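You operate a simulated robot arm through the tools that you are given. There is no shell and no other tool. Be economical: measure what you need, move in short steps, check, and stop when the job is done.

You run a simulated robot arm. Do the job below in one go: nothing can be reset, and whatever is moved stays where it is left.

JOB
Top up the boiler into the green band and switch it on again.
Fine: switch it off first; open the filler cap, fill from the red tap lever, spill nothing, shut the cap before switching on.
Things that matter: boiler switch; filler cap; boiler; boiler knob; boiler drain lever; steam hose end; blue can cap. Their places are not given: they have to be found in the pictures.

It is judged by the outcome, as a careful person would: the job done as asked, and still so three seconds after it is handed in. It fails if anything else is knocked over, pushed out of place, dropped, spilled or broken. A push-on lid holds only when it is set on centred and level and pressed home; a screw cap is set on level and turned clockwise until tight.

ROBOT AND FRAMES
A 7-joint arm with a two-finger parallel gripper, fixed in place. Base frame: the origin is at the foot of the arm, x ahead of it, y to its left, z up. Readings come in m, degrees, newtons and seconds.
With the tool pointing down near the work surface it reaches from about 0.1 to 0.7 m from the base axis. Its first joint turns from -166.0 to 166.0 degrees. Payload 1.57 kg.
Tool frame: the origin (TCP) lies between the finger pads and is the grasp point; the fingertips stand 0.03 m ahead of it; z points along the fingers, y is the line along which they close. The gripper opens to 0.11 m. The fingers are 0.024 m wide and 0.012 m thick; the gripper's body (0.048 by 0.112 m) begins 0.078 m behind the TCP.
Orientation is that of the tool frame in the base frame, as a unit quaternion [x, y, z, w]. With the fingers straight down and closing along the base's y, the tool's x points along the base's -x, its y along +y and its z along -z.

CONTROLS
- The arm moves only by the tool servo_tool. Its argument "plan" is a list of rows, each a list of 6 numbers: the shift along the base's x, y, z in m, then the turn, a rotation vector about the base's x, y, z in degrees. In form: [[dx, dy, dz, wx, wy, wz], ...]. A call has 1 to 20 rows; each row shifts and turns the commanded pose from where the row before left it. "grip" is the gripper command, from -1 (shut) to 1 (fully open), values between in proportion, set as the call begins (left out, the last holds). Each row takes 0.2 s and may step no farther than 0.05 m and 8.6 degrees from the row before; otherwise, or with a gripper value out of range, the whole call is refused. Where a pose cannot be reached the arm comes as near as it can. A force on the tool above 90 N (or 10 N above the force at the start of the call, whichever is more), or a blocked arm, ends the call early, and 0.2 s more pass. The fingers move at their own pace (about 0.045 m/s each) and stop on an object; they squeeze with about 32 N. The grip force told is the motor's: it shows also when the fingers shut on nothing. Time passes only in rows, and 0.2 s behind the last, so rows that do not move let the fingers close. The reply holds the time, the measured pose of the TCP, the force on the tool along the base axes, the opening and the grip force, in the units named above and with some noise, and new pictures: "pictures" is both (left out), scene, wrist or none.
- Cameras (640 x 400 px; columns grow to the right, rows downward): "scene" is fixed at [0.3987, -0.6493, 1.3624]; the picture's right is [1.00, -0.10, 0.00], its down [-0.04, -0.45, -0.89] and it looks along [0.09, 0.89, -0.46] (base axes); focal length 322 px, centre (320, 200). "wrist" rides on the gripper at [0.07, 0.016, -0.141] in the tool frame; the picture's right is [-0.23, 0.97, 0.00], its down [-0.85, -0.20, -0.48] and it looks along [-0.47, -0.11, 0.88] (tool axes); focal length 222 px, centre (320, 200).
- lift_body(by): slides the trunk up (or, below 0, down) by that many m; the arm rides with it, the base frame stays. It gives what a move gives, with no picture.
- locate(camera, pixels): for up to 12 pixels [column, row] of the newest picture of that camera ("zoom" is the newest enlarged one), the place [x, y, z] in the base frame of the surface seen there, good to about 0.002 m. The clock stands still meanwhile.
- close_up(camera, box): a new picture of the part [left, top, right, bottom] of that camera's present view, enlarged. The clock stands still meanwhile.
- close_job(): hands the job in; it is judged then, once.

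Work in short steps. Measure before you move; look again where a grasp or a placing could have gone wrong, and mend it. You have 80 turns and 170 pictures in all, those below and enlarged ones among them. Open the gripper and draw the arm clear of the work before you hand the job in, unless the task says otherwise; then end with one line.

The tools are called after ">>>" by a JSON object that holds its "name" and its "arguments". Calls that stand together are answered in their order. servo_tool: Moves the arm, as the interface text tells. Its arguments: {"type":"object","properties":{"plan":{"type":"array","items":{"type":"array","items":{"type":"number"}}},"grip":{"type":"number"},"pictures":{"type":"string","enum":["both","scene","wrist","none"]}},"required":["plan"]} The other tools are called the same way: lift_body (by) slides the trunk up or down; locate (camera, pixels) gives the place of the surface under pixels of a picture; close_up (camera, box) takes an enlarged picture of a part of a camera's view; close_job () hands the job in.

At the start:

```text
time_s: 0.0
ee_pos: [0.1066, 0.5253, 1.1358]
tcp_rot: [0.0, 1.0, 0.0, 0.0]
contact_force: [0.0, -0.8, 0.5]
width: 0.1099
grip_force: 0.0
trunk travel left (down, up): [-0.5, 0.09]
```

scene: 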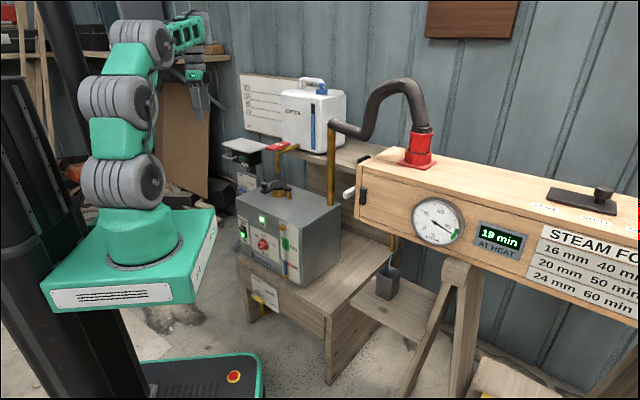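
wrist: 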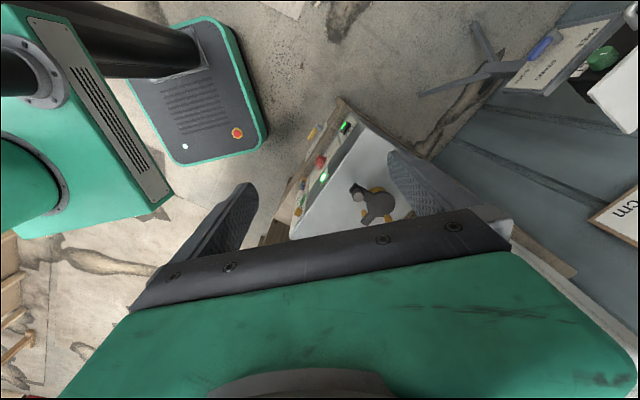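

The scene shows the boiler at about (290,235) with a white can behind it and a red tap lever near (278,146). I take enlarged views of these first.

>>> {"name": "close_up", "arguments": {"camera": "scene", "box": [220, 170, 350, 300]}}

>>> {"name": "close_up", "arguments": {"camera": "scene", "box": [215, 65, 375, 200]}}

>>> {"name": "locate", "arguments": {"camera": "scene", "pixels": [[243, 232], [262, 218], [262, 243], [284, 242], [276, 187], [292, 188], [278, 146], [240, 146], [265, 205], [310, 215], [240, 200], [295, 240]]}}

```text
3.08 times, centred on (285, 235) of scene
```

zoom: 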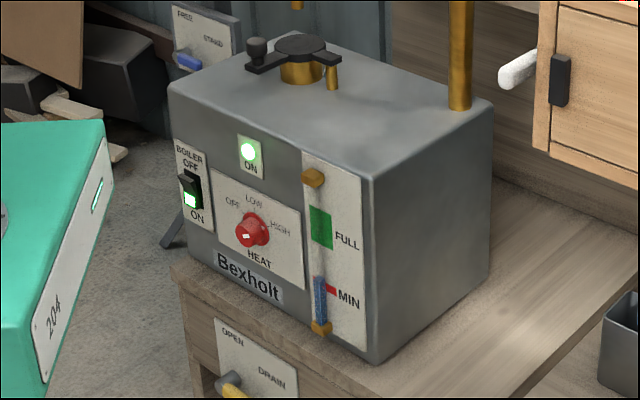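

```text
2.96 times, centred on (295, 132) of scene
```

zoom: 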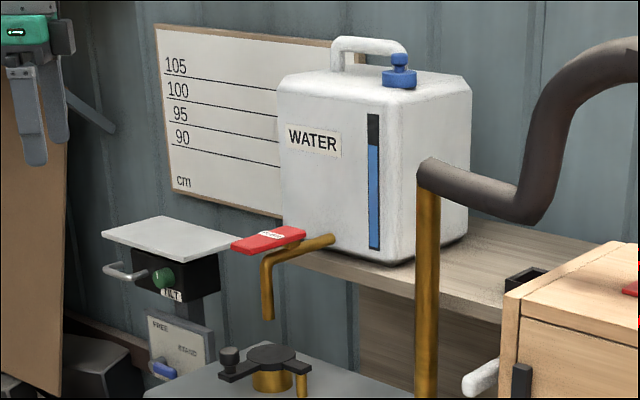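

```text
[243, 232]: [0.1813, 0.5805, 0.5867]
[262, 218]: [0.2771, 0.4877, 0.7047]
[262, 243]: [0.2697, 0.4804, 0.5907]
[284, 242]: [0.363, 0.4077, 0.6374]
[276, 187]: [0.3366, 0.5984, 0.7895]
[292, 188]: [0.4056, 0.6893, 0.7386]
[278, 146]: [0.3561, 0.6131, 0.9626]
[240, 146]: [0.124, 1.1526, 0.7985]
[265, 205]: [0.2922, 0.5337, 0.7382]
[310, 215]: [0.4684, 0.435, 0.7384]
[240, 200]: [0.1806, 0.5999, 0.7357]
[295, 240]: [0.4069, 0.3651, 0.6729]
```

The boiler front faces the robot, with its switch at zoom (190,190) and ON lit, and the cap at (300,55). I enlarge the cap, switch and drain lever further.

>>> {"name": "close_up", "arguments": {"camera": "scene", "box": [255, 170, 305, 202]}}

>>> {"name": "locate", "arguments": {"camera": "zoom", "pixels": [[100, 180], [250, 200], [330, 180], [420, 200], [430, 260], [270, 260], [200, 210]]}}

>>> {"name": "close_up", "arguments": {"camera": "scene", "box": [234, 210, 284, 242]}}

>>> {"name": "close_up", "arguments": {"camera": "scene", "box": [240, 265, 300, 310]}}

>>> {"name": "close_up", "arguments": {"camera": "scene", "box": [255, 130, 305, 162]}}

```text
12.50 times, centred on (280, 186) of scene
```

zoom: 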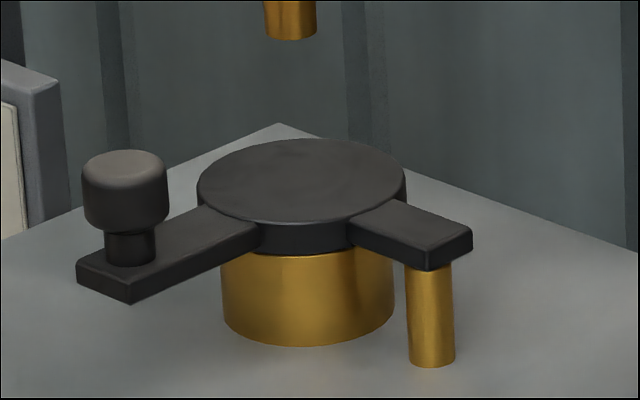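

```text
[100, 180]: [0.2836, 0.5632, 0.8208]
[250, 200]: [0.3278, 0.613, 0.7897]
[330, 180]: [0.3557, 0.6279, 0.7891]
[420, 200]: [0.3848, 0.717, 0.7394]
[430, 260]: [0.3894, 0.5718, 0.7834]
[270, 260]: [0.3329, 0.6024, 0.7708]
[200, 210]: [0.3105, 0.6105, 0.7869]
```

```text
12.50 times, centred on (259, 226) of scene
```

zoom: 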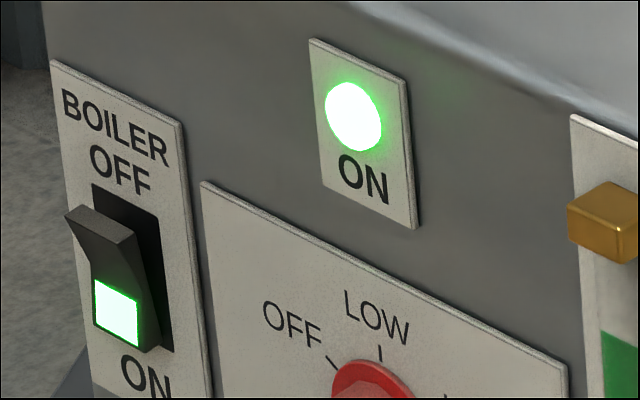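

```text
8.89 times, centred on (270, 288) of scene
```

zoom: 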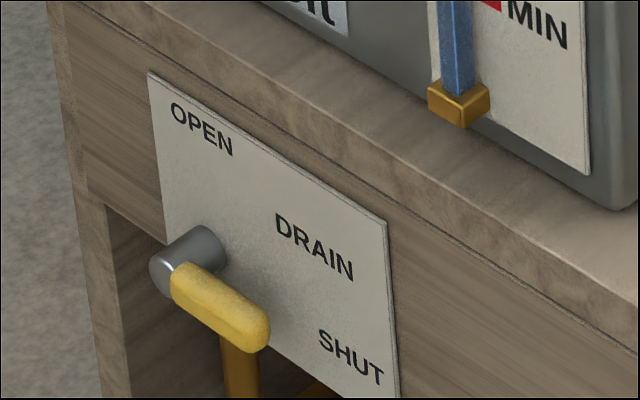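

```text
12.50 times, centred on (280, 146) of scene
```

zoom: 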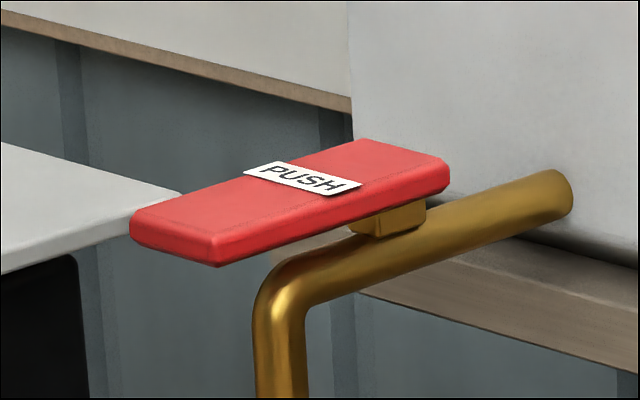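

The drain lever points to SHUT and the tap lever is a PUSH lever; the cap seems to hang on a side pin. I measure the switch and then lower the trunk partway over free space.

>>> {"name": "close_up", "arguments": {"camera": "scene", "box": [234, 210, 284, 242]}}

>>> {"name": "locate", "arguments": {"camera": "zoom", "pixels": [[95, 225], [120, 235], [118, 312], [135, 350], [70, 90], [180, 150], [130, 210], [165, 300], [400, 190], [250, 250], [145, 375], [75, 215]]}}

>>> {"name": "locate", "arguments": {"camera": "scene", "pixels": [[215, 210], [197, 302], [45, 285], [250, 265], [328, 320], [278, 177], [272, 240], [330, 150], [265, 150], [302, 141], [320, 140], [286, 152]]}}

>>> {"name": "lift_body", "arguments": {"by": -0.2}}

```text
12.50 times, centred on (259, 226) of scene
```

zoom: 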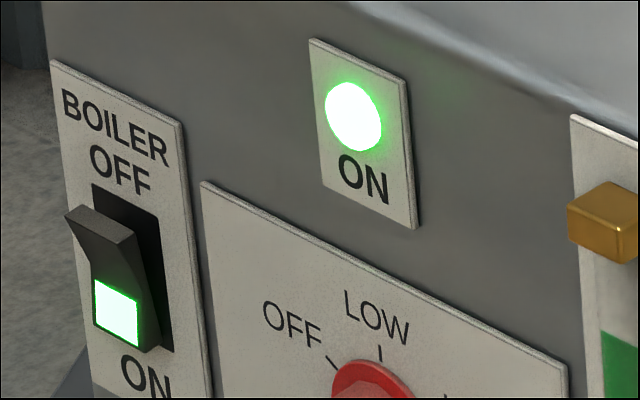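

```text
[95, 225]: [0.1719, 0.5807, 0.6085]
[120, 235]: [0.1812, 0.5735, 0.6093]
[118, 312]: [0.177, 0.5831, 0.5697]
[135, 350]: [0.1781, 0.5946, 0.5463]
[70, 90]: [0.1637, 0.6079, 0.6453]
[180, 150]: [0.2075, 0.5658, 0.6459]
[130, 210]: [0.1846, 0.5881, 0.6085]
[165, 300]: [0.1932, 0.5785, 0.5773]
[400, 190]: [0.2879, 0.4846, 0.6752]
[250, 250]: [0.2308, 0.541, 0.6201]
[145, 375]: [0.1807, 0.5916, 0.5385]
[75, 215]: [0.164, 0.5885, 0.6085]
```

```text
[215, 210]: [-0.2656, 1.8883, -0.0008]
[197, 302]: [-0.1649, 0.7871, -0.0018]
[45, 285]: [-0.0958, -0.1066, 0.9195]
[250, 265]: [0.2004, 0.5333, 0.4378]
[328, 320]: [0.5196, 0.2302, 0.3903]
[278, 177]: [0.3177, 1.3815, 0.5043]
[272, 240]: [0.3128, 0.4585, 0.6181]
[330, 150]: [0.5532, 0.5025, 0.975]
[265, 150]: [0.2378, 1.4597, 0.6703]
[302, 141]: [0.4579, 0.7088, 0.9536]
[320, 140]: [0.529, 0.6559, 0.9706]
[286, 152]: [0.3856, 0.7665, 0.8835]
```

```text
time_s: 2.2
ee_pos: [0.1065, 0.5252, 0.9358]
tcp_rot: [-0.001, 1.0, 0.0, 0.001]
contact_force: [0.3, 0.5, 0.1]
width: 0.1099
grip_force: 0.1
trunk travel left (down, up): [-0.3, 0.29]
```

Trunk moved cleanly. I shut the gripper and look from here.

>>> {"name": "servo_tool", "arguments": {"plan": [[0, 0, 0, 0, 0, 0], [0, 0, 0, 0, 0, 0], [0, 0, 0, 0, 0, 0], [0, 0, 0, 0, 0, 0], [0, 0, 0, 0, 0, 0]], "grip": -1}}

>>> {"name": "lift_body", "arguments": {"by": -0.12}}

```text
time_s: 3.4
ee_pos: [0.106, 0.5266, 0.9374]
tcp_rot: [0.0, 1.0, 0.0, 0.001]
contact_force: [-0.1, -0.2, 0.5]
width: 0.0041
grip_force: 0.3
trunk travel left (down, up): [-0.3, 0.29]
```

scene: 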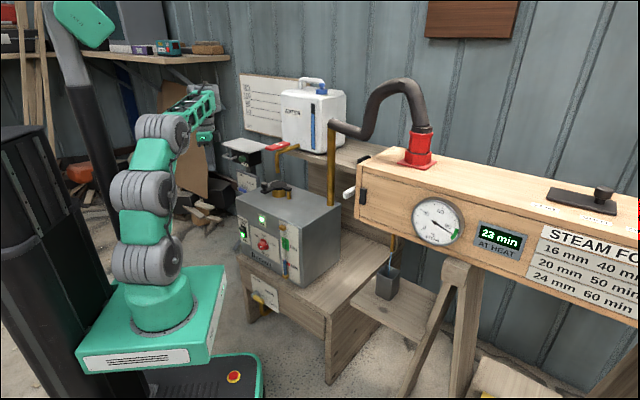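
wrist: 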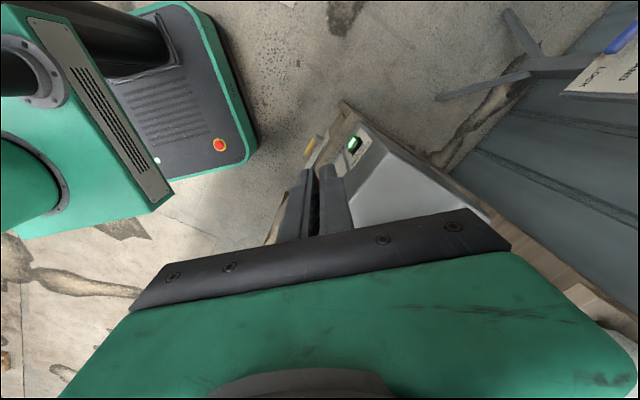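

```text
time_s: 4.9
ee_pos: [0.1048, 0.5253, 0.8159]
tcp_rot: [0.0, 1.0, 0.0, 0.0]
contact_force: [0.0, 0.2, 0.0]
width: 0.0001
grip_force: 21.0
trunk travel left (down, up): [-0.18, 0.41]
```

Now I yaw the tool to face the boiler front (+46°) and tilt it 45° toward the boiler, staying in free air above-left.

>>> {"name": "servo_tool", "arguments": {"plan": [[-0.005, -0.005, 0, 0, 0, 7.67], [-0.005, -0.005, 0, 0, 0, 7.67], [-0.005, -0.005, 0, 0, 0, 7.67], [-0.005, -0.005, 0, 0, 0, 7.67], [-0.005, -0.005, 0, 0, 0, 7.67], [-0.005, -0.005, 0, 0, 0, 7.67], [0, 0, 0, 5.4, -5.2, 0], [0, 0, 0, 5.4, -5.2, 0], [0, 0, 0, 5.4, -5.2, 0], [0, 0, 0, 5.4, -5.2, 0], [0, 0, 0, 5.4, -5.2, 0], [0, 0, 0, 5.4, -5.2, 0]]}}

```text
time_s: 7.5
ee_pos: [0.044, 0.4904, 0.9281]
tcp_rot: [-0.373, 0.883, 0.106, 0.263]
contact_force: [0.0, -0.3, -0.6]
width: 0.0
grip_force: 21.6
out of reach, approached as far as the arm can: row 9, 10, 11, 12
trunk travel left (down, up): [-0.18, 0.41]
```

scene: 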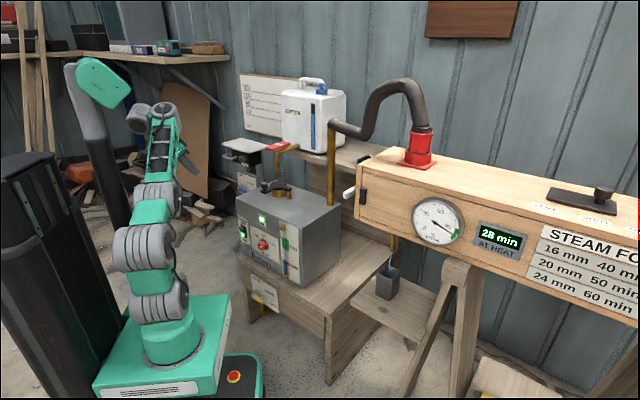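
wrist: 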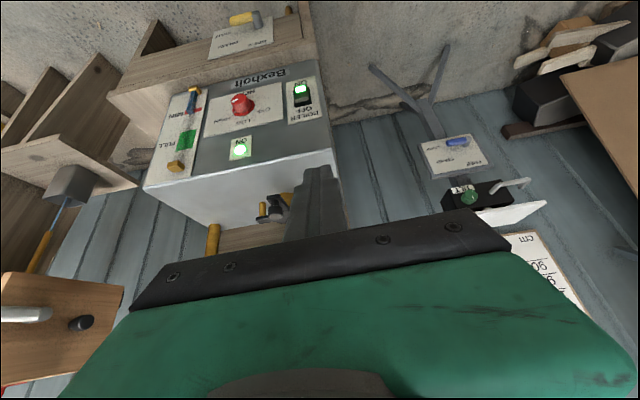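

The arm could not hold 45° there (tool is about 33° tilted). I undo about 20° of the tilt and see where the commanded pose stands.

>>> {"name": "servo_tool", "arguments": {"plan": [[0, 0, 0, -5.4, 5.2, 0], [0, 0, 0, -5.4, 5.2, 0], [0, 0, 0, -5.4, 5.2, 0], [0, 0, 0, 0, 0, 0]], "pictures": "none"}}

```text
time_s: 8.5
ee_pos: [0.042, 0.4916, 0.9281]
tcp_rot: [-0.388, 0.917, 0.03, 0.085]
contact_force: [-0.2, -0.6, -0.1]
width: 0.0
grip_force: 21.1
trunk travel left (down, up): [-0.18, 0.41]
```

Commands resume from the measured pose (tilt now about 10°). I lower the trunk further to bring the switch height within comfortable reach.

>>> {"name": "lift_body", "arguments": {"by": -0.16}}

>>> {"name": "servo_tool", "arguments": {"plan": [[0.01, 0.005, -0.02, 5.4, -5.2, 0], [0.01, 0.005, -0.02, 5.4, -5.2, 0], [0.01, 0.005, -0.02, 0, 0, 0], [0.01, 0.005, -0.02, 0, 0, 0], [0.01, 0.005, -0.01, 0, 0, 0], [0, 0, 0, 0, 0, 0]]}}

```text
time_s: 10.3
ee_pos: [0.0427, 0.4916, 0.769]
tcp_rot: [-0.388, 0.917, 0.031, 0.085]
contact_force: [0.6, 0.1, -0.2]
width: 0.0001
grip_force: 21.7
trunk travel left (down, up): [-0.02, 0.57]
```

```text
time_s: 11.7
ee_pos: [0.0825, 0.5202, 0.7168]
tcp_rot: [-0.379, 0.9, 0.079, 0.202]
contact_force: [0.3, -0.6, -0.1]
width: 0.0001
grip_force: 21.8
out of reach, approached as far as the arm can: row 3, 4, 5
trunk travel left (down, up): [-0.02, 0.57]
```

scene: 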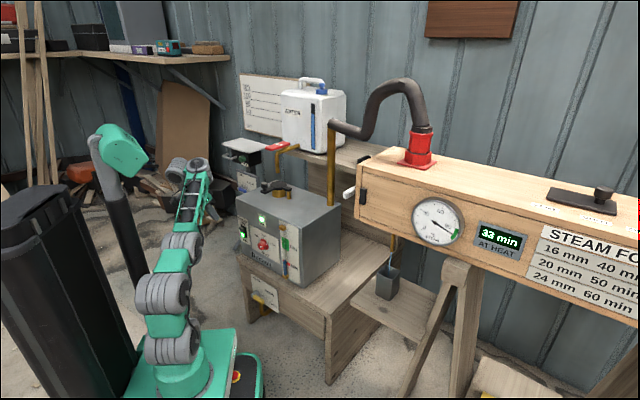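
wrist: 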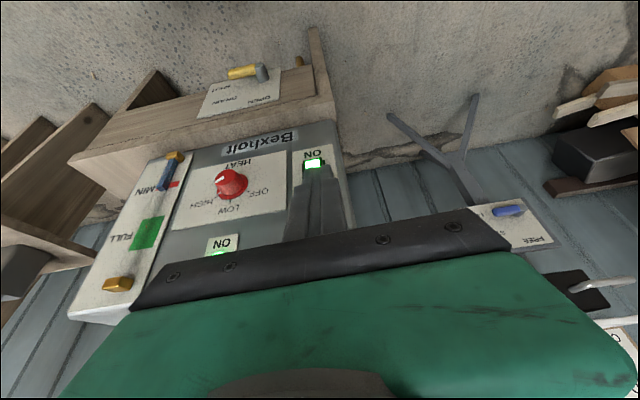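

The tilt (about 25°) limits how low the arm can go. I reduce it to about 12°, which still clears the gripper body from the boiler, and approach the stand-off in front of the switch.

>>> {"name": "servo_tool", "arguments": {"plan": [[0, 0, 0, -4.7, 4.5, 0], [0, 0, 0, -4.7, 4.5, 0], [0.01, 0.004, -0.02, 0, 0, 0], [0.01, 0.004, -0.02, 0, 0, 0], [0.01, 0.004, -0.02, 0, 0, 0], [0.01, 0.004, -0.02, 0, 0, 0], [0, 0, 0, 0, 0, 0]]}}

```text
time_s: 13.3
ee_pos: [0.1233, 0.5348, 0.6376]
tcp_rot: [-0.387, 0.916, 0.036, 0.101]
contact_force: [-0.5, -0.3, 0.5]
width: 0.0
grip_force: 21.3
trunk travel left (down, up): [-0.02, 0.57]
```

scene: 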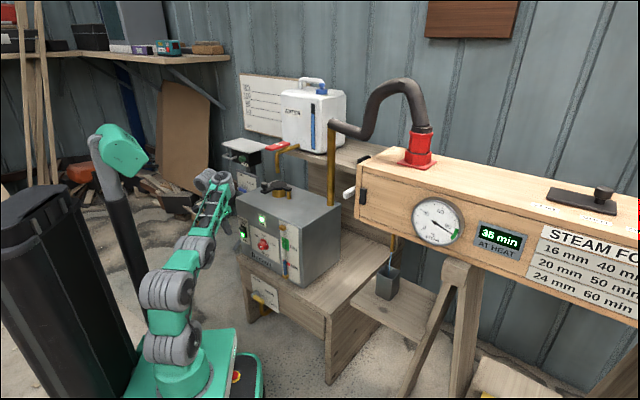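
wrist: 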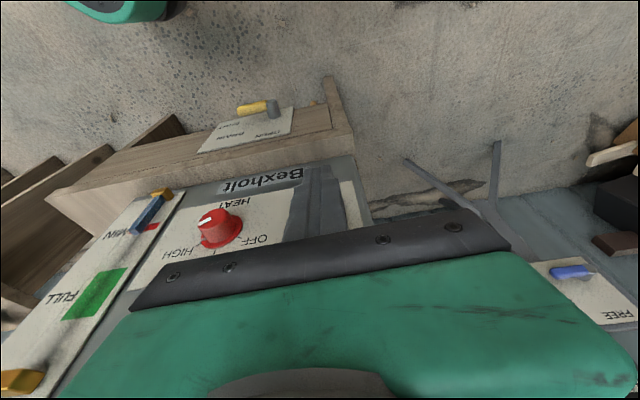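

The tip is at about (0.128, 0.539, 0.608), some 5 cm in front of the switch. I go down 12 mm and advance along (0.69, 0.72) to just before contact, then press in small steps.

>>> {"name": "servo_tool", "arguments": {"plan": [[0.002, -0.002, -0.012, 0, 0, 0], [0.0152, 0.0158, 0, 0, 0, 0], [0.0152, 0.0158, 0, 0, 0, 0], [0, 0, 0, 0, 0, 0]], "pictures": "scene"}}

>>> {"name": "close_up", "arguments": {"camera": "scene", "box": [214, 194, 284, 242]}}

```text
time_s: 14.3
ee_pos: [0.1562, 0.5661, 0.6251]
tcp_rot: [-0.388, 0.916, 0.036, 0.102]
contact_force: [0.3, 0.6, -0.7]
width: 0.0001
grip_force: 21.2
trunk travel left (down, up): [-0.02, 0.57]
```

scene: 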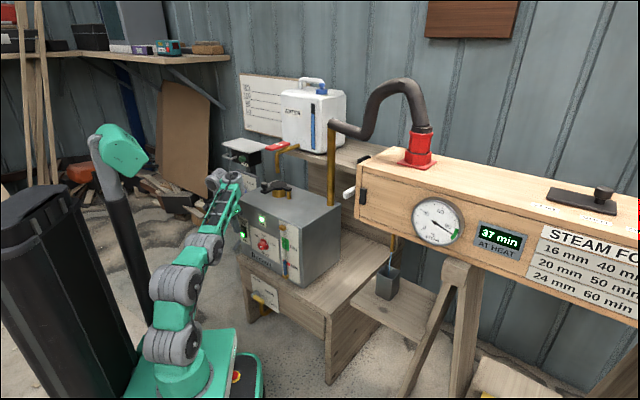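

```text
8.33 times, centred on (249, 218) of scene
```

zoom: 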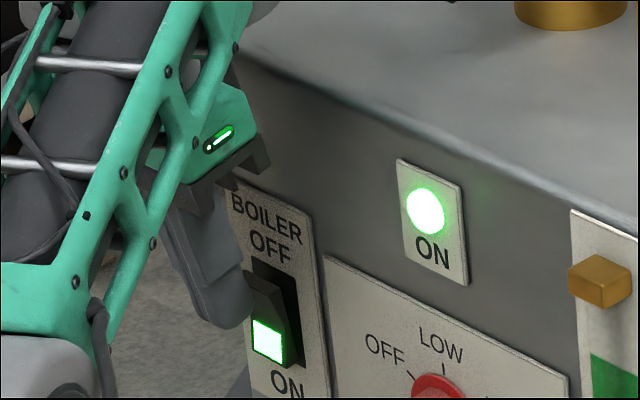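

The fingers stand just in front of the rocker's OFF half. I press in 4 mm steps.

>>> {"name": "servo_tool", "arguments": {"plan": [[0.0035, 0.0036, 0, 0, 0, 0], [0.0035, 0.0036, 0, 0, 0, 0], [0.0035, 0.0036, 0, 0, 0, 0], [0.0035, 0.0036, 0, 0, 0, 0], [0.0035, 0.0036, 0, 0, 0, 0]], "pictures": "none"}}

>>> {"name": "close_up", "arguments": {"camera": "scene", "box": [214, 194, 284, 242]}}

```text
time_s: 15.1
ee_pos: [0.1596, 0.5731, 0.6259]
tcp_rot: [-0.394, 0.913, 0.033, 0.103]
contact_force: [-38.9, -59.8, 18.1]
width: 0.0002
grip_force: 21.2
trunk travel left (down, up): [-0.02, 0.57]
stopped in row 4: the force on the tool passed its limit (the readings are from after the stop); the commanded pose is now the measured one
```

```text
8.33 times, centred on (249, 218) of scene
```

zoom: 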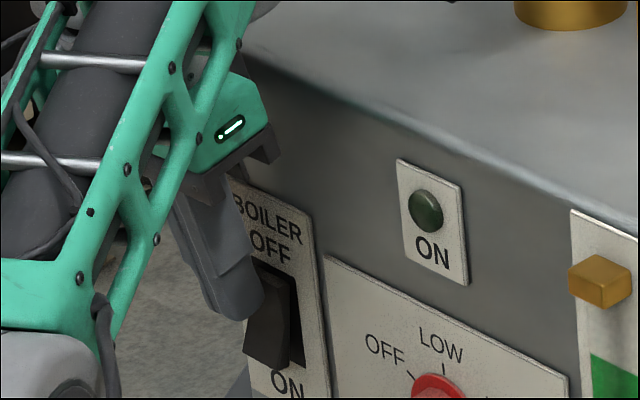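

The lamp is out: switched off. I back away from the front and rise.

>>> {"name": "servo_tool", "arguments": {"plan": [[-0.014, -0.0145, 0, 0, 0, 0], [-0.02, -0.0205, 0, 0, 0, 0], [-0.02, -0.0205, 0.02, 0, 0, 0], [-0.01, -0.01, 0.04, 0, 0, 0], [0, 0, 0.045, 0, 0, 0], [0, 0, 0.045, 0, 0, 0], [0, 0, 0.045, 0, 0, 0], [0, 0, 0.045, 0, 0, 0]]}}

```text
time_s: 16.9
ee_pos: [0.0993, 0.5065, 0.859]
tcp_rot: [-0.391, 0.914, 0.032, 0.099]
contact_force: [-0.9, -2.1, 2.4]
width: 0.0001
grip_force: 21.2
out of reach, approached as far as the arm can: row 8
trunk travel left (down, up): [-0.02, 0.57]
```

scene: 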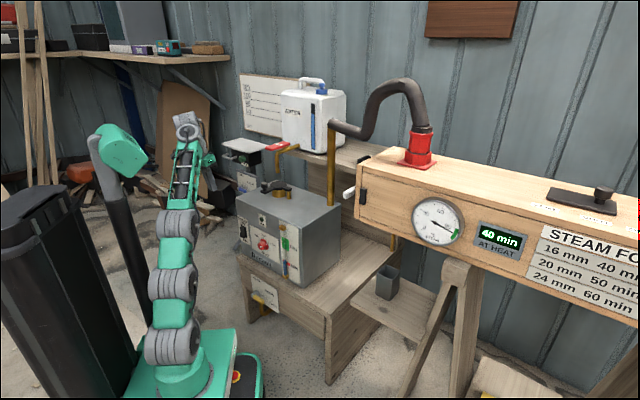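
wrist: 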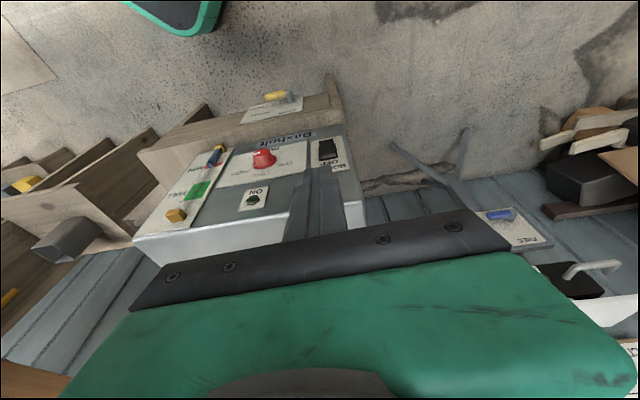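

To see the cap and spout from the robot's side I raise the trunk and look with the wrist camera.

>>> {"name": "lift_body", "arguments": {"by": 0.17}}

>>> {"name": "servo_tool", "arguments": {"plan": [[0, 0, 0, 0, 0, 0]], "pictures": "wrist"}}

```text
time_s: 18.9
ee_pos: [0.0992, 0.51, 1.0266]
tcp_rot: [-0.391, 0.914, 0.032, 0.099]
contact_force: [0.0, -0.4, 0.7]
width: 0.0001
grip_force: 21.1
trunk travel left (down, up): [-0.19, 0.4]
```

```text
time_s: 19.3
ee_pos: [0.0993, 0.5089, 1.027]
tcp_rot: [-0.391, 0.914, 0.032, 0.1]
contact_force: [-0.5, 0.0, 0.0]
width: 0.0
grip_force: 21.0
trunk travel left (down, up): [-0.19, 0.4]
```

wrist: 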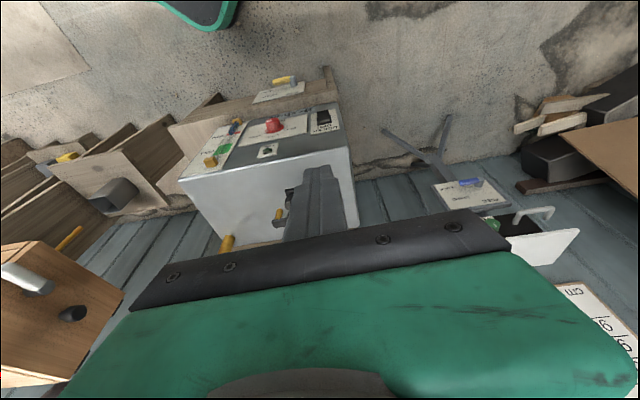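

The closed fingers hide the cap. I measure the lever and spout from the scene, and open the gripper while moving a bit to the side for a clear wrist view.

>>> {"name": "locate", "arguments": {"camera": "scene", "pixels": [[267, 149], [289, 143], [278, 165], [278, 171], [276, 155], [299, 148], [262, 185], [290, 200], [287, 188], [283, 195], [259, 193], [274, 196]]}}

>>> {"name": "servo_tool", "arguments": {"plan": [[0.02, -0.02, 0, -4, 3.9, 0], [0.02, -0.02, 0, -4, 3.9, 0], [0.03, 0.0, -0.02, 0, 0, 0], [0.03, 0.0, -0.02, 0, 0, 0], [0, 0, 0, 0, 0, 0], [0, 0, 0, 0, 0, 0]], "grip": 1}}

```text
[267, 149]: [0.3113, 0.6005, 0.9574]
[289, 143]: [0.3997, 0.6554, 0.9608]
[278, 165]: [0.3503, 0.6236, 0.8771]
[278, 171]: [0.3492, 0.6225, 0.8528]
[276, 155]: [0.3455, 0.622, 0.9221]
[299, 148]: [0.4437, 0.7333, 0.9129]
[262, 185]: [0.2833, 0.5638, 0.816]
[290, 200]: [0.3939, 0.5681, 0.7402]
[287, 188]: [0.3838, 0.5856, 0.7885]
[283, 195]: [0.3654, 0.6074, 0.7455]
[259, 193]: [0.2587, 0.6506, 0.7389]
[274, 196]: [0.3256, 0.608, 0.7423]
```

```text
time_s: 20.7
ee_pos: [0.1876, 0.4505, 0.9789]
tcp_rot: [-0.394, 0.919, -0.007, 0.01]
contact_force: [0.4, -0.2, 0.0]
width: 0.1102
grip_force: 0.1
out of reach, approached as far as the arm can: row 1, 2
trunk travel left (down, up): [-0.19, 0.4]
```

scene: 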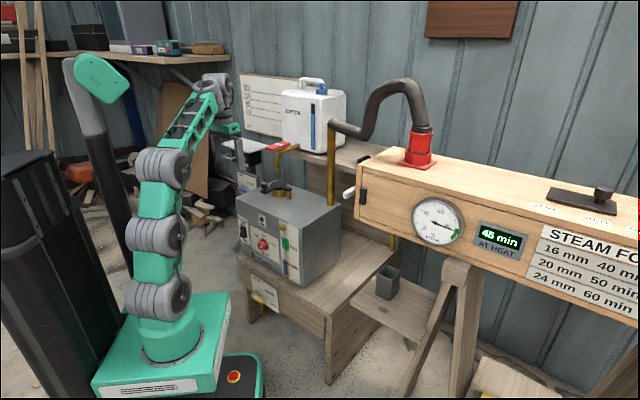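
wrist: 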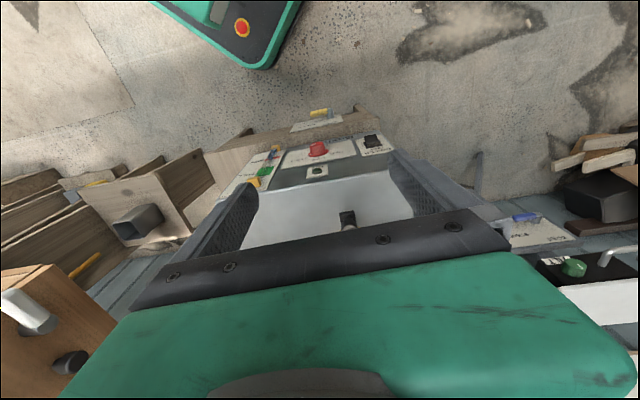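

The lid seems to swing on the post at about (0.39, 0.575); the lever overhangs at z≈0.955. I measure the knob and cap finely.

>>> {"name": "close_up", "arguments": {"camera": "scene", "box": [255, 170, 305, 202]}}

>>> {"name": "locate", "arguments": {"camera": "zoom", "pixels": [[90, 195], [125, 165], [125, 200], [125, 152], [165, 195], [130, 250], [130, 288], [300, 142], [300, 218], [200, 185], [404, 185], [430, 340]]}}

>>> {"name": "close_up", "arguments": {"camera": "wrist", "box": [240, 160, 440, 285]}}

```text
12.50 times, centred on (280, 186) of scene
```

zoom: 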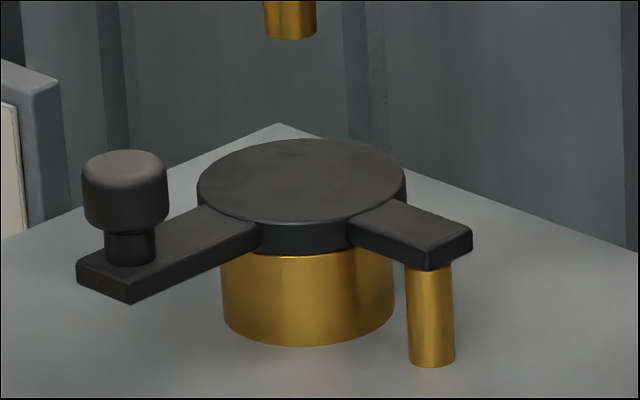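

```text
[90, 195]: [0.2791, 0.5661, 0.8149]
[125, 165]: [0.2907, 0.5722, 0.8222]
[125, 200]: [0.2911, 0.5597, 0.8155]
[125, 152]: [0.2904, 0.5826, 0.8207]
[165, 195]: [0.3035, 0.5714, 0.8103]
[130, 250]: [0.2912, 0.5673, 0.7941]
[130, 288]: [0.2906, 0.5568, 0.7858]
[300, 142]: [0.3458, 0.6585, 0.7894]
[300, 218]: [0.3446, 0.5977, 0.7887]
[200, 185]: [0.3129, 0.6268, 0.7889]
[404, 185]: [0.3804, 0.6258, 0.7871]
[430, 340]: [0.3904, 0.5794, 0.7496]
```

```text
3.20 times, centred on (340, 222) of wrist
```

zoom: 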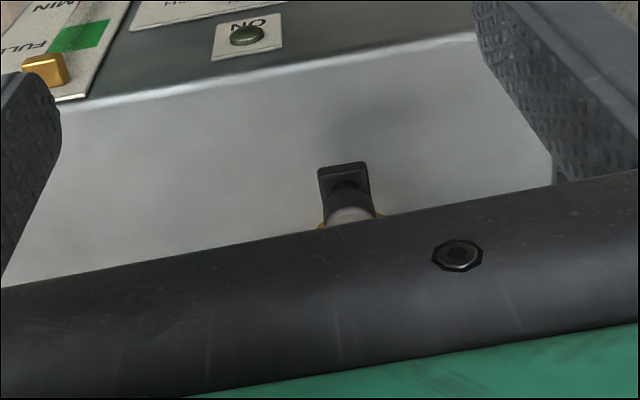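

Knob head centre is (0.291, 0.571), z 0.803–0.822; post axis (0.39, 0.583); cap centre (0.346, 0.628). I tilt 12° outward again and move to a pre-grasp above/behind the knob.

>>> {"name": "servo_tool", "arguments": {"plan": [[0.01, 0.01, -0.01, 4.3, -4.15, 0], [0.016, 0.02, -0.016, 4.3, -4.15, 0], [0.017, 0.02, -0.017, 0, 0, 0], [0.017, 0.02, -0.017, 0, 0, 0], [0.016, 0.02, -0.017, 0, 0, 0], [0.016, 0.02, -0.017, 0, 0, 0], [0, 0, 0, 0, 0, 0]], "grip": 0.1}}

```text
time_s: 22.3
ee_pos: [0.282, 0.5576, 0.8836]
tcp_rot: [-0.39, 0.914, 0.034, 0.106]
contact_force: [0.2, 0.3, 0.6]
width: 0.0604
grip_force: 0.1
trunk travel left (down, up): [-0.19, 0.4]
```

scene: 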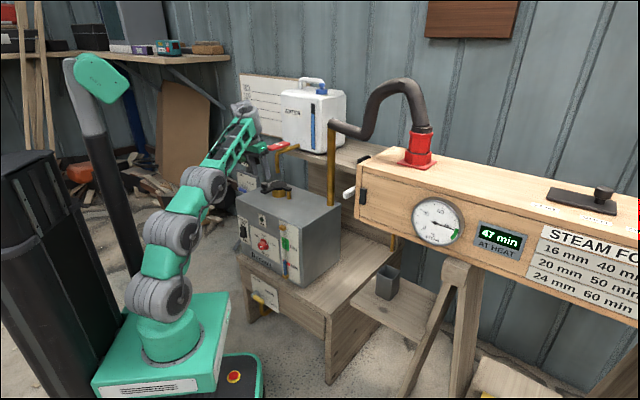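
wrist: 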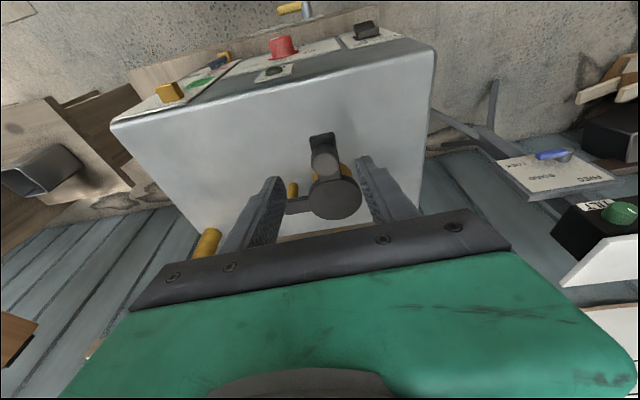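

The wrist view shows the knob (325,160) lying between the fingers. I check the lever clearance in an enlarged scene view and descend along the tool axis.

>>> {"name": "servo_tool", "arguments": {"plan": [[0.002, 0.004, -0.02, 0, 0, 0], [0.002, 0.004, -0.02, 0, 0, 0], [0.003, 0.0035, -0.018, 0, 0, 0], [0, 0, 0, 0, 0, 0]], "pictures": "wrist"}}

>>> {"name": "close_up", "arguments": {"camera": "scene", "box": [235, 125, 331, 195]}}

```text
time_s: 23.3
ee_pos: [0.2876, 0.5731, 0.8257]
tcp_rot: [-0.391, 0.914, 0.034, 0.106]
contact_force: [0.4, -0.1, -0.2]
width: 0.0606
grip_force: 0.3
trunk travel left (down, up): [-0.19, 0.4]
```

wrist: 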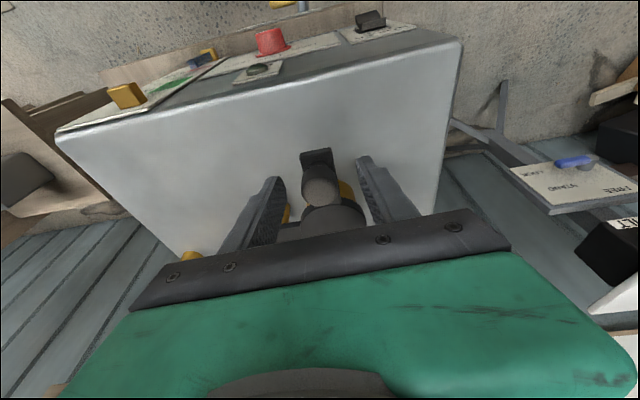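

```text
5.71 times, centred on (283, 160) of scene
```

zoom: 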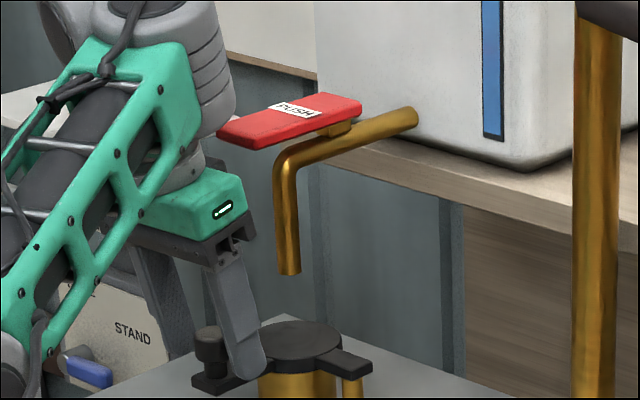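

By coordinates the knob is centred between the pads (within 2 mm). I close on it.

>>> {"name": "servo_tool", "arguments": {"plan": [[0, 0, 0, 0, 0, 0], [0, 0, 0, 0, 0, 0], [0, 0, 0, 0, 0, 0], [0, 0, 0, 0, 0, 0]], "grip": -1, "pictures": "wrist"}}

```text
time_s: 24.3
ee_pos: [0.2883, 0.5711, 0.8262]
tcp_rot: [-0.39, 0.914, 0.035, 0.106]
contact_force: [0.9, -3.0, -0.6]
width: 0.0278
grip_force: 32.1
trunk travel left (down, up): [-0.19, 0.4]
```

wrist: 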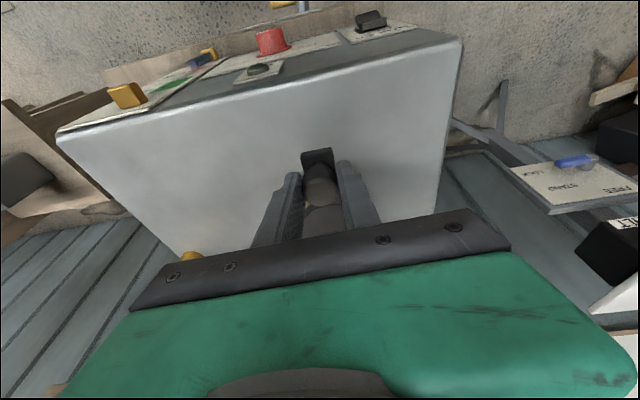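

Knob held (28 mm). I try the first 8° of a swing about the post (knob toward the robot).

>>> {"name": "servo_tool", "arguments": {"plan": [[0.001, -0.007, 0, 0, 0, 0], [0.0016, -0.0067, 0, 0, 0, 0], [0, 0, 0, 0, 0, 0]], "pictures": "wrist"}}

>>> {"name": "close_up", "arguments": {"camera": "scene", "box": [235, 145, 331, 205]}}

```text
time_s: 25.1
ee_pos: [0.2898, 0.5592, 0.8268]
tcp_rot: [-0.391, 0.914, 0.035, 0.105]
contact_force: [-4.2, 1.3, -1.8]
width: 0.0276
grip_force: 37.9
trunk travel left (down, up): [-0.19, 0.4]
```

wrist: 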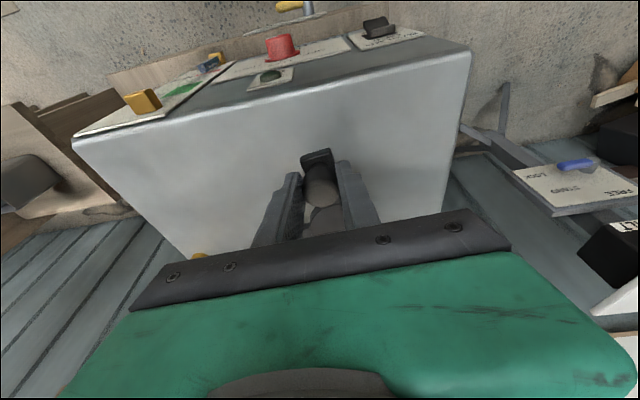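

```text
6.67 times, centred on (283, 175) of scene
```

zoom: 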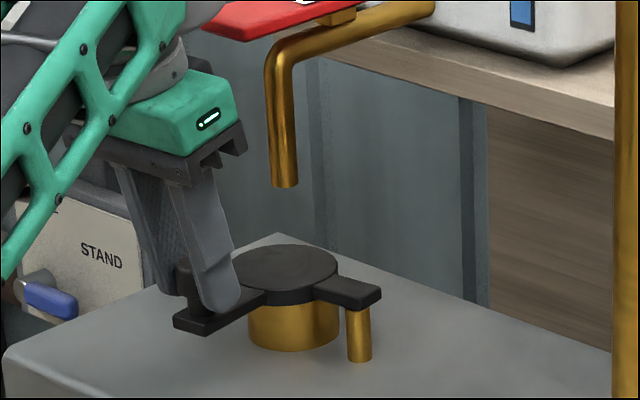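

The lid swings freely on the post. I carry on along the arc to about 56°, then check.

>>> {"name": "servo_tool", "arguments": {"plan": [[0.0046, -0.0131, 0, 0, 0, 0], [0.0063, -0.0124, 0, 0, 0, 0], [0.0079, -0.0114, 0, 0, 0, 0], [0.0095, -0.0102, 0, 0, 0, 0], [0.0108, -0.0088, 0, 0, 0, 0], [0.0119, -0.0072, 0, 0, 0, 0], [0, 0, 0, 0, 0, 0]], "pictures": "wrist"}}

>>> {"name": "close_up", "arguments": {"camera": "scene", "box": [235, 145, 331, 205]}}

```text
time_s: 26.7
ee_pos: [0.3413, 0.4938, 0.8273]
tcp_rot: [-0.39, 0.914, 0.035, 0.106]
contact_force: [-3.8, 1.8, 0.7]
width: 0.0273
grip_force: 38.0
trunk travel left (down, up): [-0.19, 0.4]
```

wrist: 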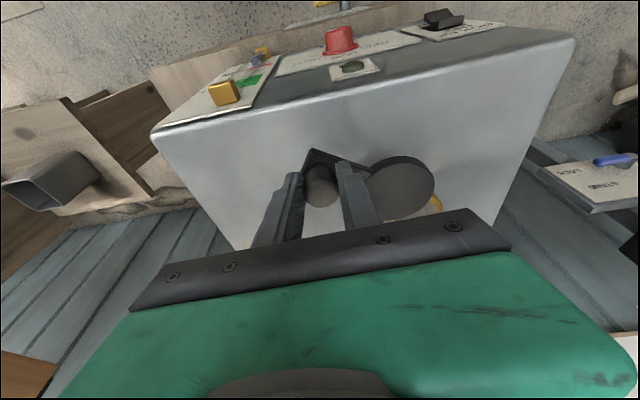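

```text
6.67 times, centred on (283, 175) of scene
```

zoom: 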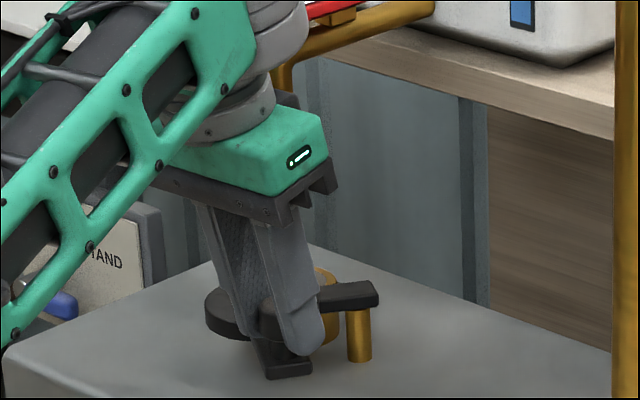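

The cap is already mostly clear of the neck. I swing on to about 88°.

>>> {"name": "servo_tool", "arguments": {"plan": [[0.0128, -0.0054, 0, 0, 0, 0], [0.0134, -0.0036, 0, 0, 0, 0], [0.0138, -0.0018, 0, 0, 0, 0], [0.0139, 0.0003, 0, 0, 0, 0], [0, 0, 0, 0, 0, 0]], "pictures": "wrist"}}

>>> {"name": "close_up", "arguments": {"camera": "scene", "box": [235, 145, 331, 205]}}

```text
time_s: 27.9
ee_pos: [0.3916, 0.487, 0.8263]
tcp_rot: [-0.392, 0.913, 0.035, 0.108]
contact_force: [-47.1, 1.5, -0.4]
width: 0.0277
grip_force: 38.0
trunk travel left (down, up): [-0.19, 0.4]
```

wrist: 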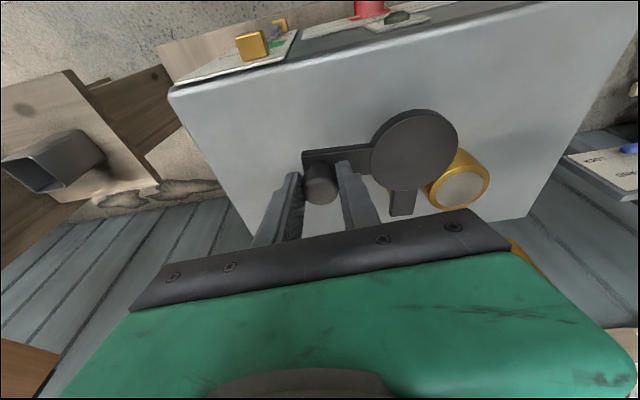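

```text
6.67 times, centred on (283, 175) of scene
```

zoom: 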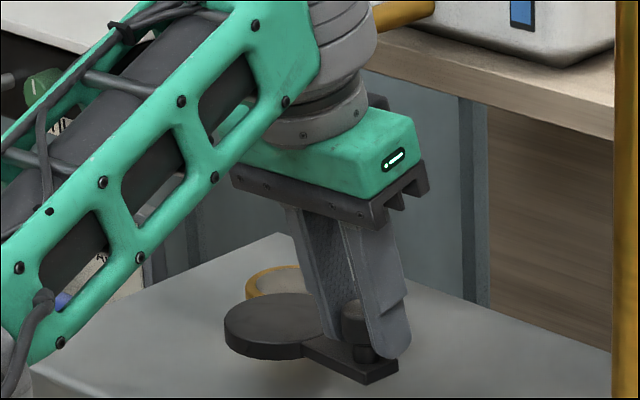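

The swing reached its stop and the neck (460,185) is uncovered. I ease off 2 mm, release and withdraw upward.

>>> {"name": "servo_tool", "arguments": {"plan": [[-0.003, 0, 0, 0, 0, 0], [0, 0, 0, 0, 0, 0], [0, 0, 0, 0, 0, 0], [0, 0, 0, 0, 0, 0]], "grip": 0.1, "pictures": "none"}}

>>> {"name": "servo_tool", "arguments": {"plan": [[-0.003, -0.003, 0.03, 0, 0, 0], [-0.005, -0.006, 0.04, 0, 0, 0], [-0.03, -0.03, 0.04, 0, 0, 0], [-0.03, -0.03, 0.04, 0, 0, 0], [-0.03, -0.02, 0.03, 0, 0, 0], [0, 0, 0, 0, 0, 0]], "grip": -1}}

>>> {"name": "close_up", "arguments": {"camera": "scene", "box": [235, 125, 331, 205]}}

```text
time_s: 28.9
ee_pos: [0.3921, 0.4826, 0.826]
tcp_rot: [-0.39, 0.914, 0.034, 0.106]
contact_force: [-0.4, 0.3, 0.7]
width: 0.0606
grip_force: 0.1
trunk travel left (down, up): [-0.19, 0.4]
```

```text
refused: row 3 steps farther than a row can; nothing moved
```

```text
5.00 times, centred on (283, 165) of scene
```

zoom: 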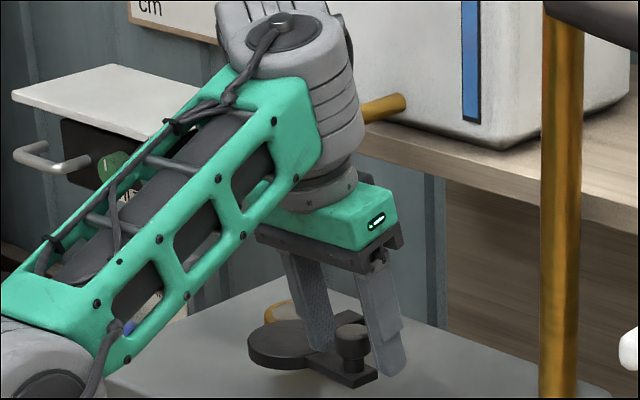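

The second call was refused for a too-large step; I repeat it with smaller steps.

>>> {"name": "servo_tool", "arguments": {"plan": [[-0.003, -0.003, 0.03, 0, 0, 0], [-0.005, -0.006, 0.04, 0, 0, 0], [-0.015, -0.015, 0.04, 0, 0, 0], [-0.03, -0.03, 0.02, 0, 0, 0], [-0.03, -0.03, 0.02, 0, 0, 0], [-0.03, -0.02, 0.03, 0, 0, 0], [0, 0, 0, 0, 0, 0]], "grip": -1}}

>>> {"name": "close_up", "arguments": {"camera": "scene", "box": [235, 125, 331, 205]}}

>>> {"name": "locate", "arguments": {"camera": "zoom", "pixels": [[185, 120], [300, 95], [230, 100], [250, 115], [345, 280], [285, 290], [240, 300]]}}

```text
time_s: 30.5
ee_pos: [0.2778, 0.3806, 1.0048]
tcp_rot: [-0.39, 0.914, 0.036, 0.106]
contact_force: [-0.3, 1.0, -0.1]
width: 0.0
grip_force: 21.1
trunk travel left (down, up): [-0.19, 0.4]
```

scene: 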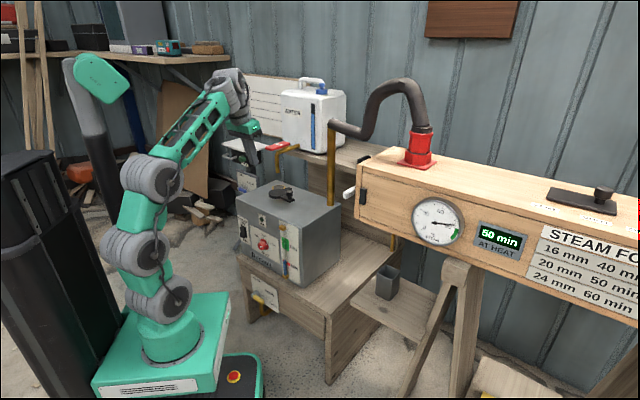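
wrist: 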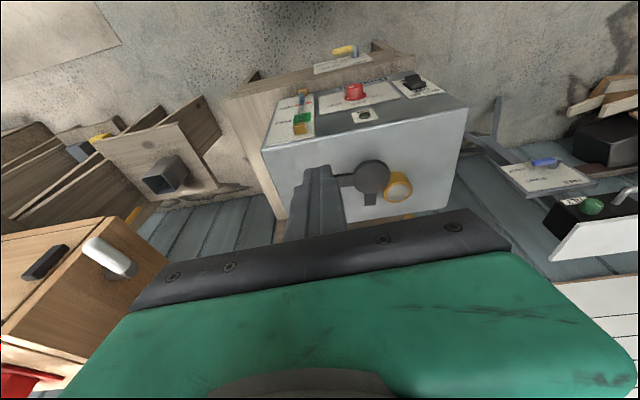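

```text
5.00 times, centred on (283, 165) of scene
```

zoom: 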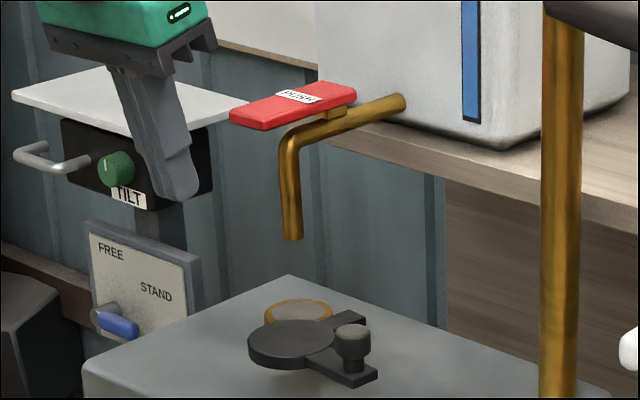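

```text
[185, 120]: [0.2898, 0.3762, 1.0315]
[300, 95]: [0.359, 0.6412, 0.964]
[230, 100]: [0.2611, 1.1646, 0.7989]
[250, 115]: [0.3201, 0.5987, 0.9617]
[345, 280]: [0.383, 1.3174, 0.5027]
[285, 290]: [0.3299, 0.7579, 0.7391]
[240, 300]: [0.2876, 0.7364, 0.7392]
```

The neck stands open right below the spout, and the red lever's near end is around (0.316, 0.597), top z≈0.963. I raise the trunk and go above that end with closed fingers.

>>> {"name": "lift_body", "arguments": {"by": 0.17}}

>>> {"name": "servo_tool", "arguments": {"plan": [[0.007, 0.042, -0.01, 0, 0, 0], [0.007, 0.042, -0.02, 0, 0, 0], [0.007, 0.042, -0.02, 0, 0, 0], [0.007, 0.042, -0.02, 0, 0, 0], [0.006, 0.042, -0.02, 0, 0, 0], [0, 0, -0.03, 0, 0, 0], [0, 0, 0, 0, 0, 0]]}}

>>> {"name": "close_up", "arguments": {"camera": "scene", "box": [235, 95, 331, 155]}}

```text
time_s: 32.4
ee_pos: [0.2783, 0.3803, 1.1752]
tcp_rot: [-0.39, 0.914, 0.034, 0.107]
contact_force: [0.5, 1.1, -0.3]
width: 0.0
grip_force: 21.4
trunk travel left (down, up): [-0.36, 0.23]
```

```text
time_s: 34.0
ee_pos: [0.3014, 0.5735, 1.0554]
tcp_rot: [-0.391, 0.914, 0.035, 0.106]
contact_force: [0.4, -0.2, 0.2]
width: 0.0
grip_force: 21.4
out of reach, approached as far as the arm can: row 5
trunk travel left (down, up): [-0.36, 0.23]
```

scene: 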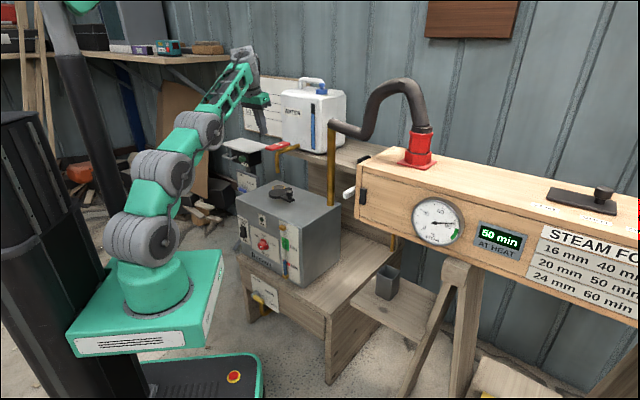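
wrist: 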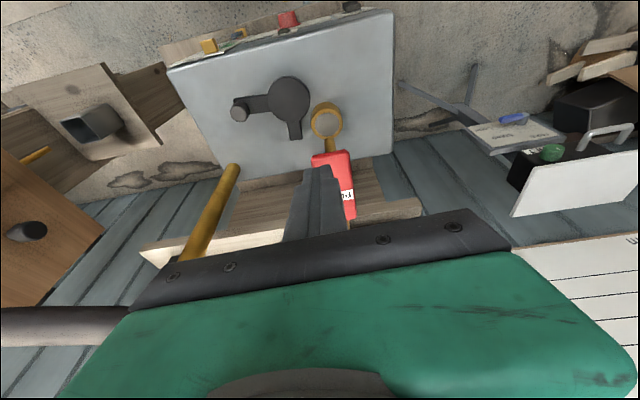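

```text
6.67 times, centred on (283, 125) of scene
```

zoom: 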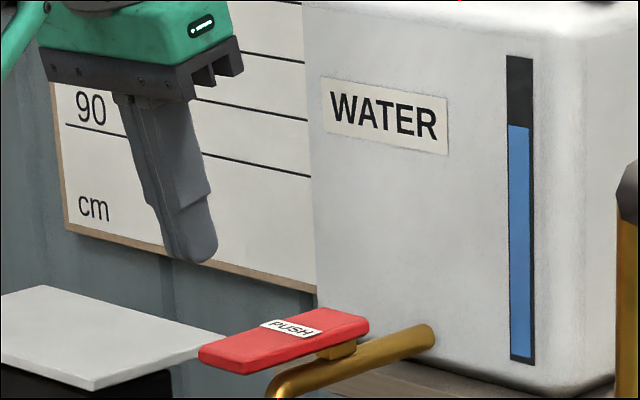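

Wrist view confirms the neck open (327,122) and the lever ahead. I lower to about 10 mm above the lever end, correcting forward, and get the baseline gauge view.

>>> {"name": "servo_tool", "arguments": {"plan": [[0.004, 0.007, -0.018, 0, 0, 0], [0.004, 0.007, -0.018, 0, 0, 0], [0.003, 0.005, -0.015, 0, 0, 0], [0, 0, 0, 0, 0, 0]], "pictures": "none"}}

>>> {"name": "close_up", "arguments": {"camera": "scene", "box": [235, 110, 331, 170]}}

>>> {"name": "close_up", "arguments": {"camera": "scene", "box": [265, 215, 329, 285]}}

```text
time_s: 35.0
ee_pos: [0.3155, 0.593, 1.0039]
tcp_rot: [-0.39, 0.914, 0.034, 0.106]
contact_force: [0.7, -0.5, 0.3]
width: 0.0002
grip_force: 21.0
trunk travel left (down, up): [-0.36, 0.23]
```

```text
6.67 times, centred on (283, 140) of scene
```

zoom: 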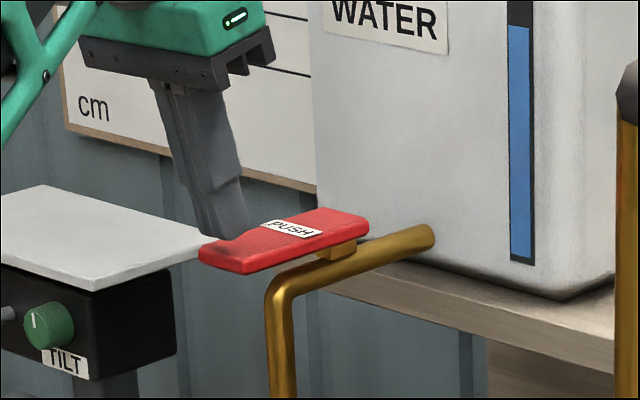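

```text
5.71 times, centred on (297, 250) of scene
```

zoom: 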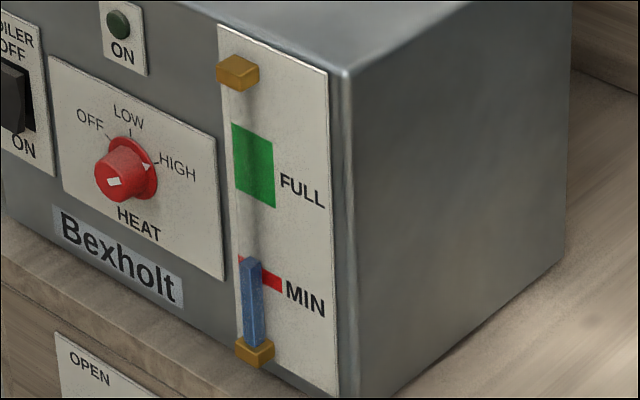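

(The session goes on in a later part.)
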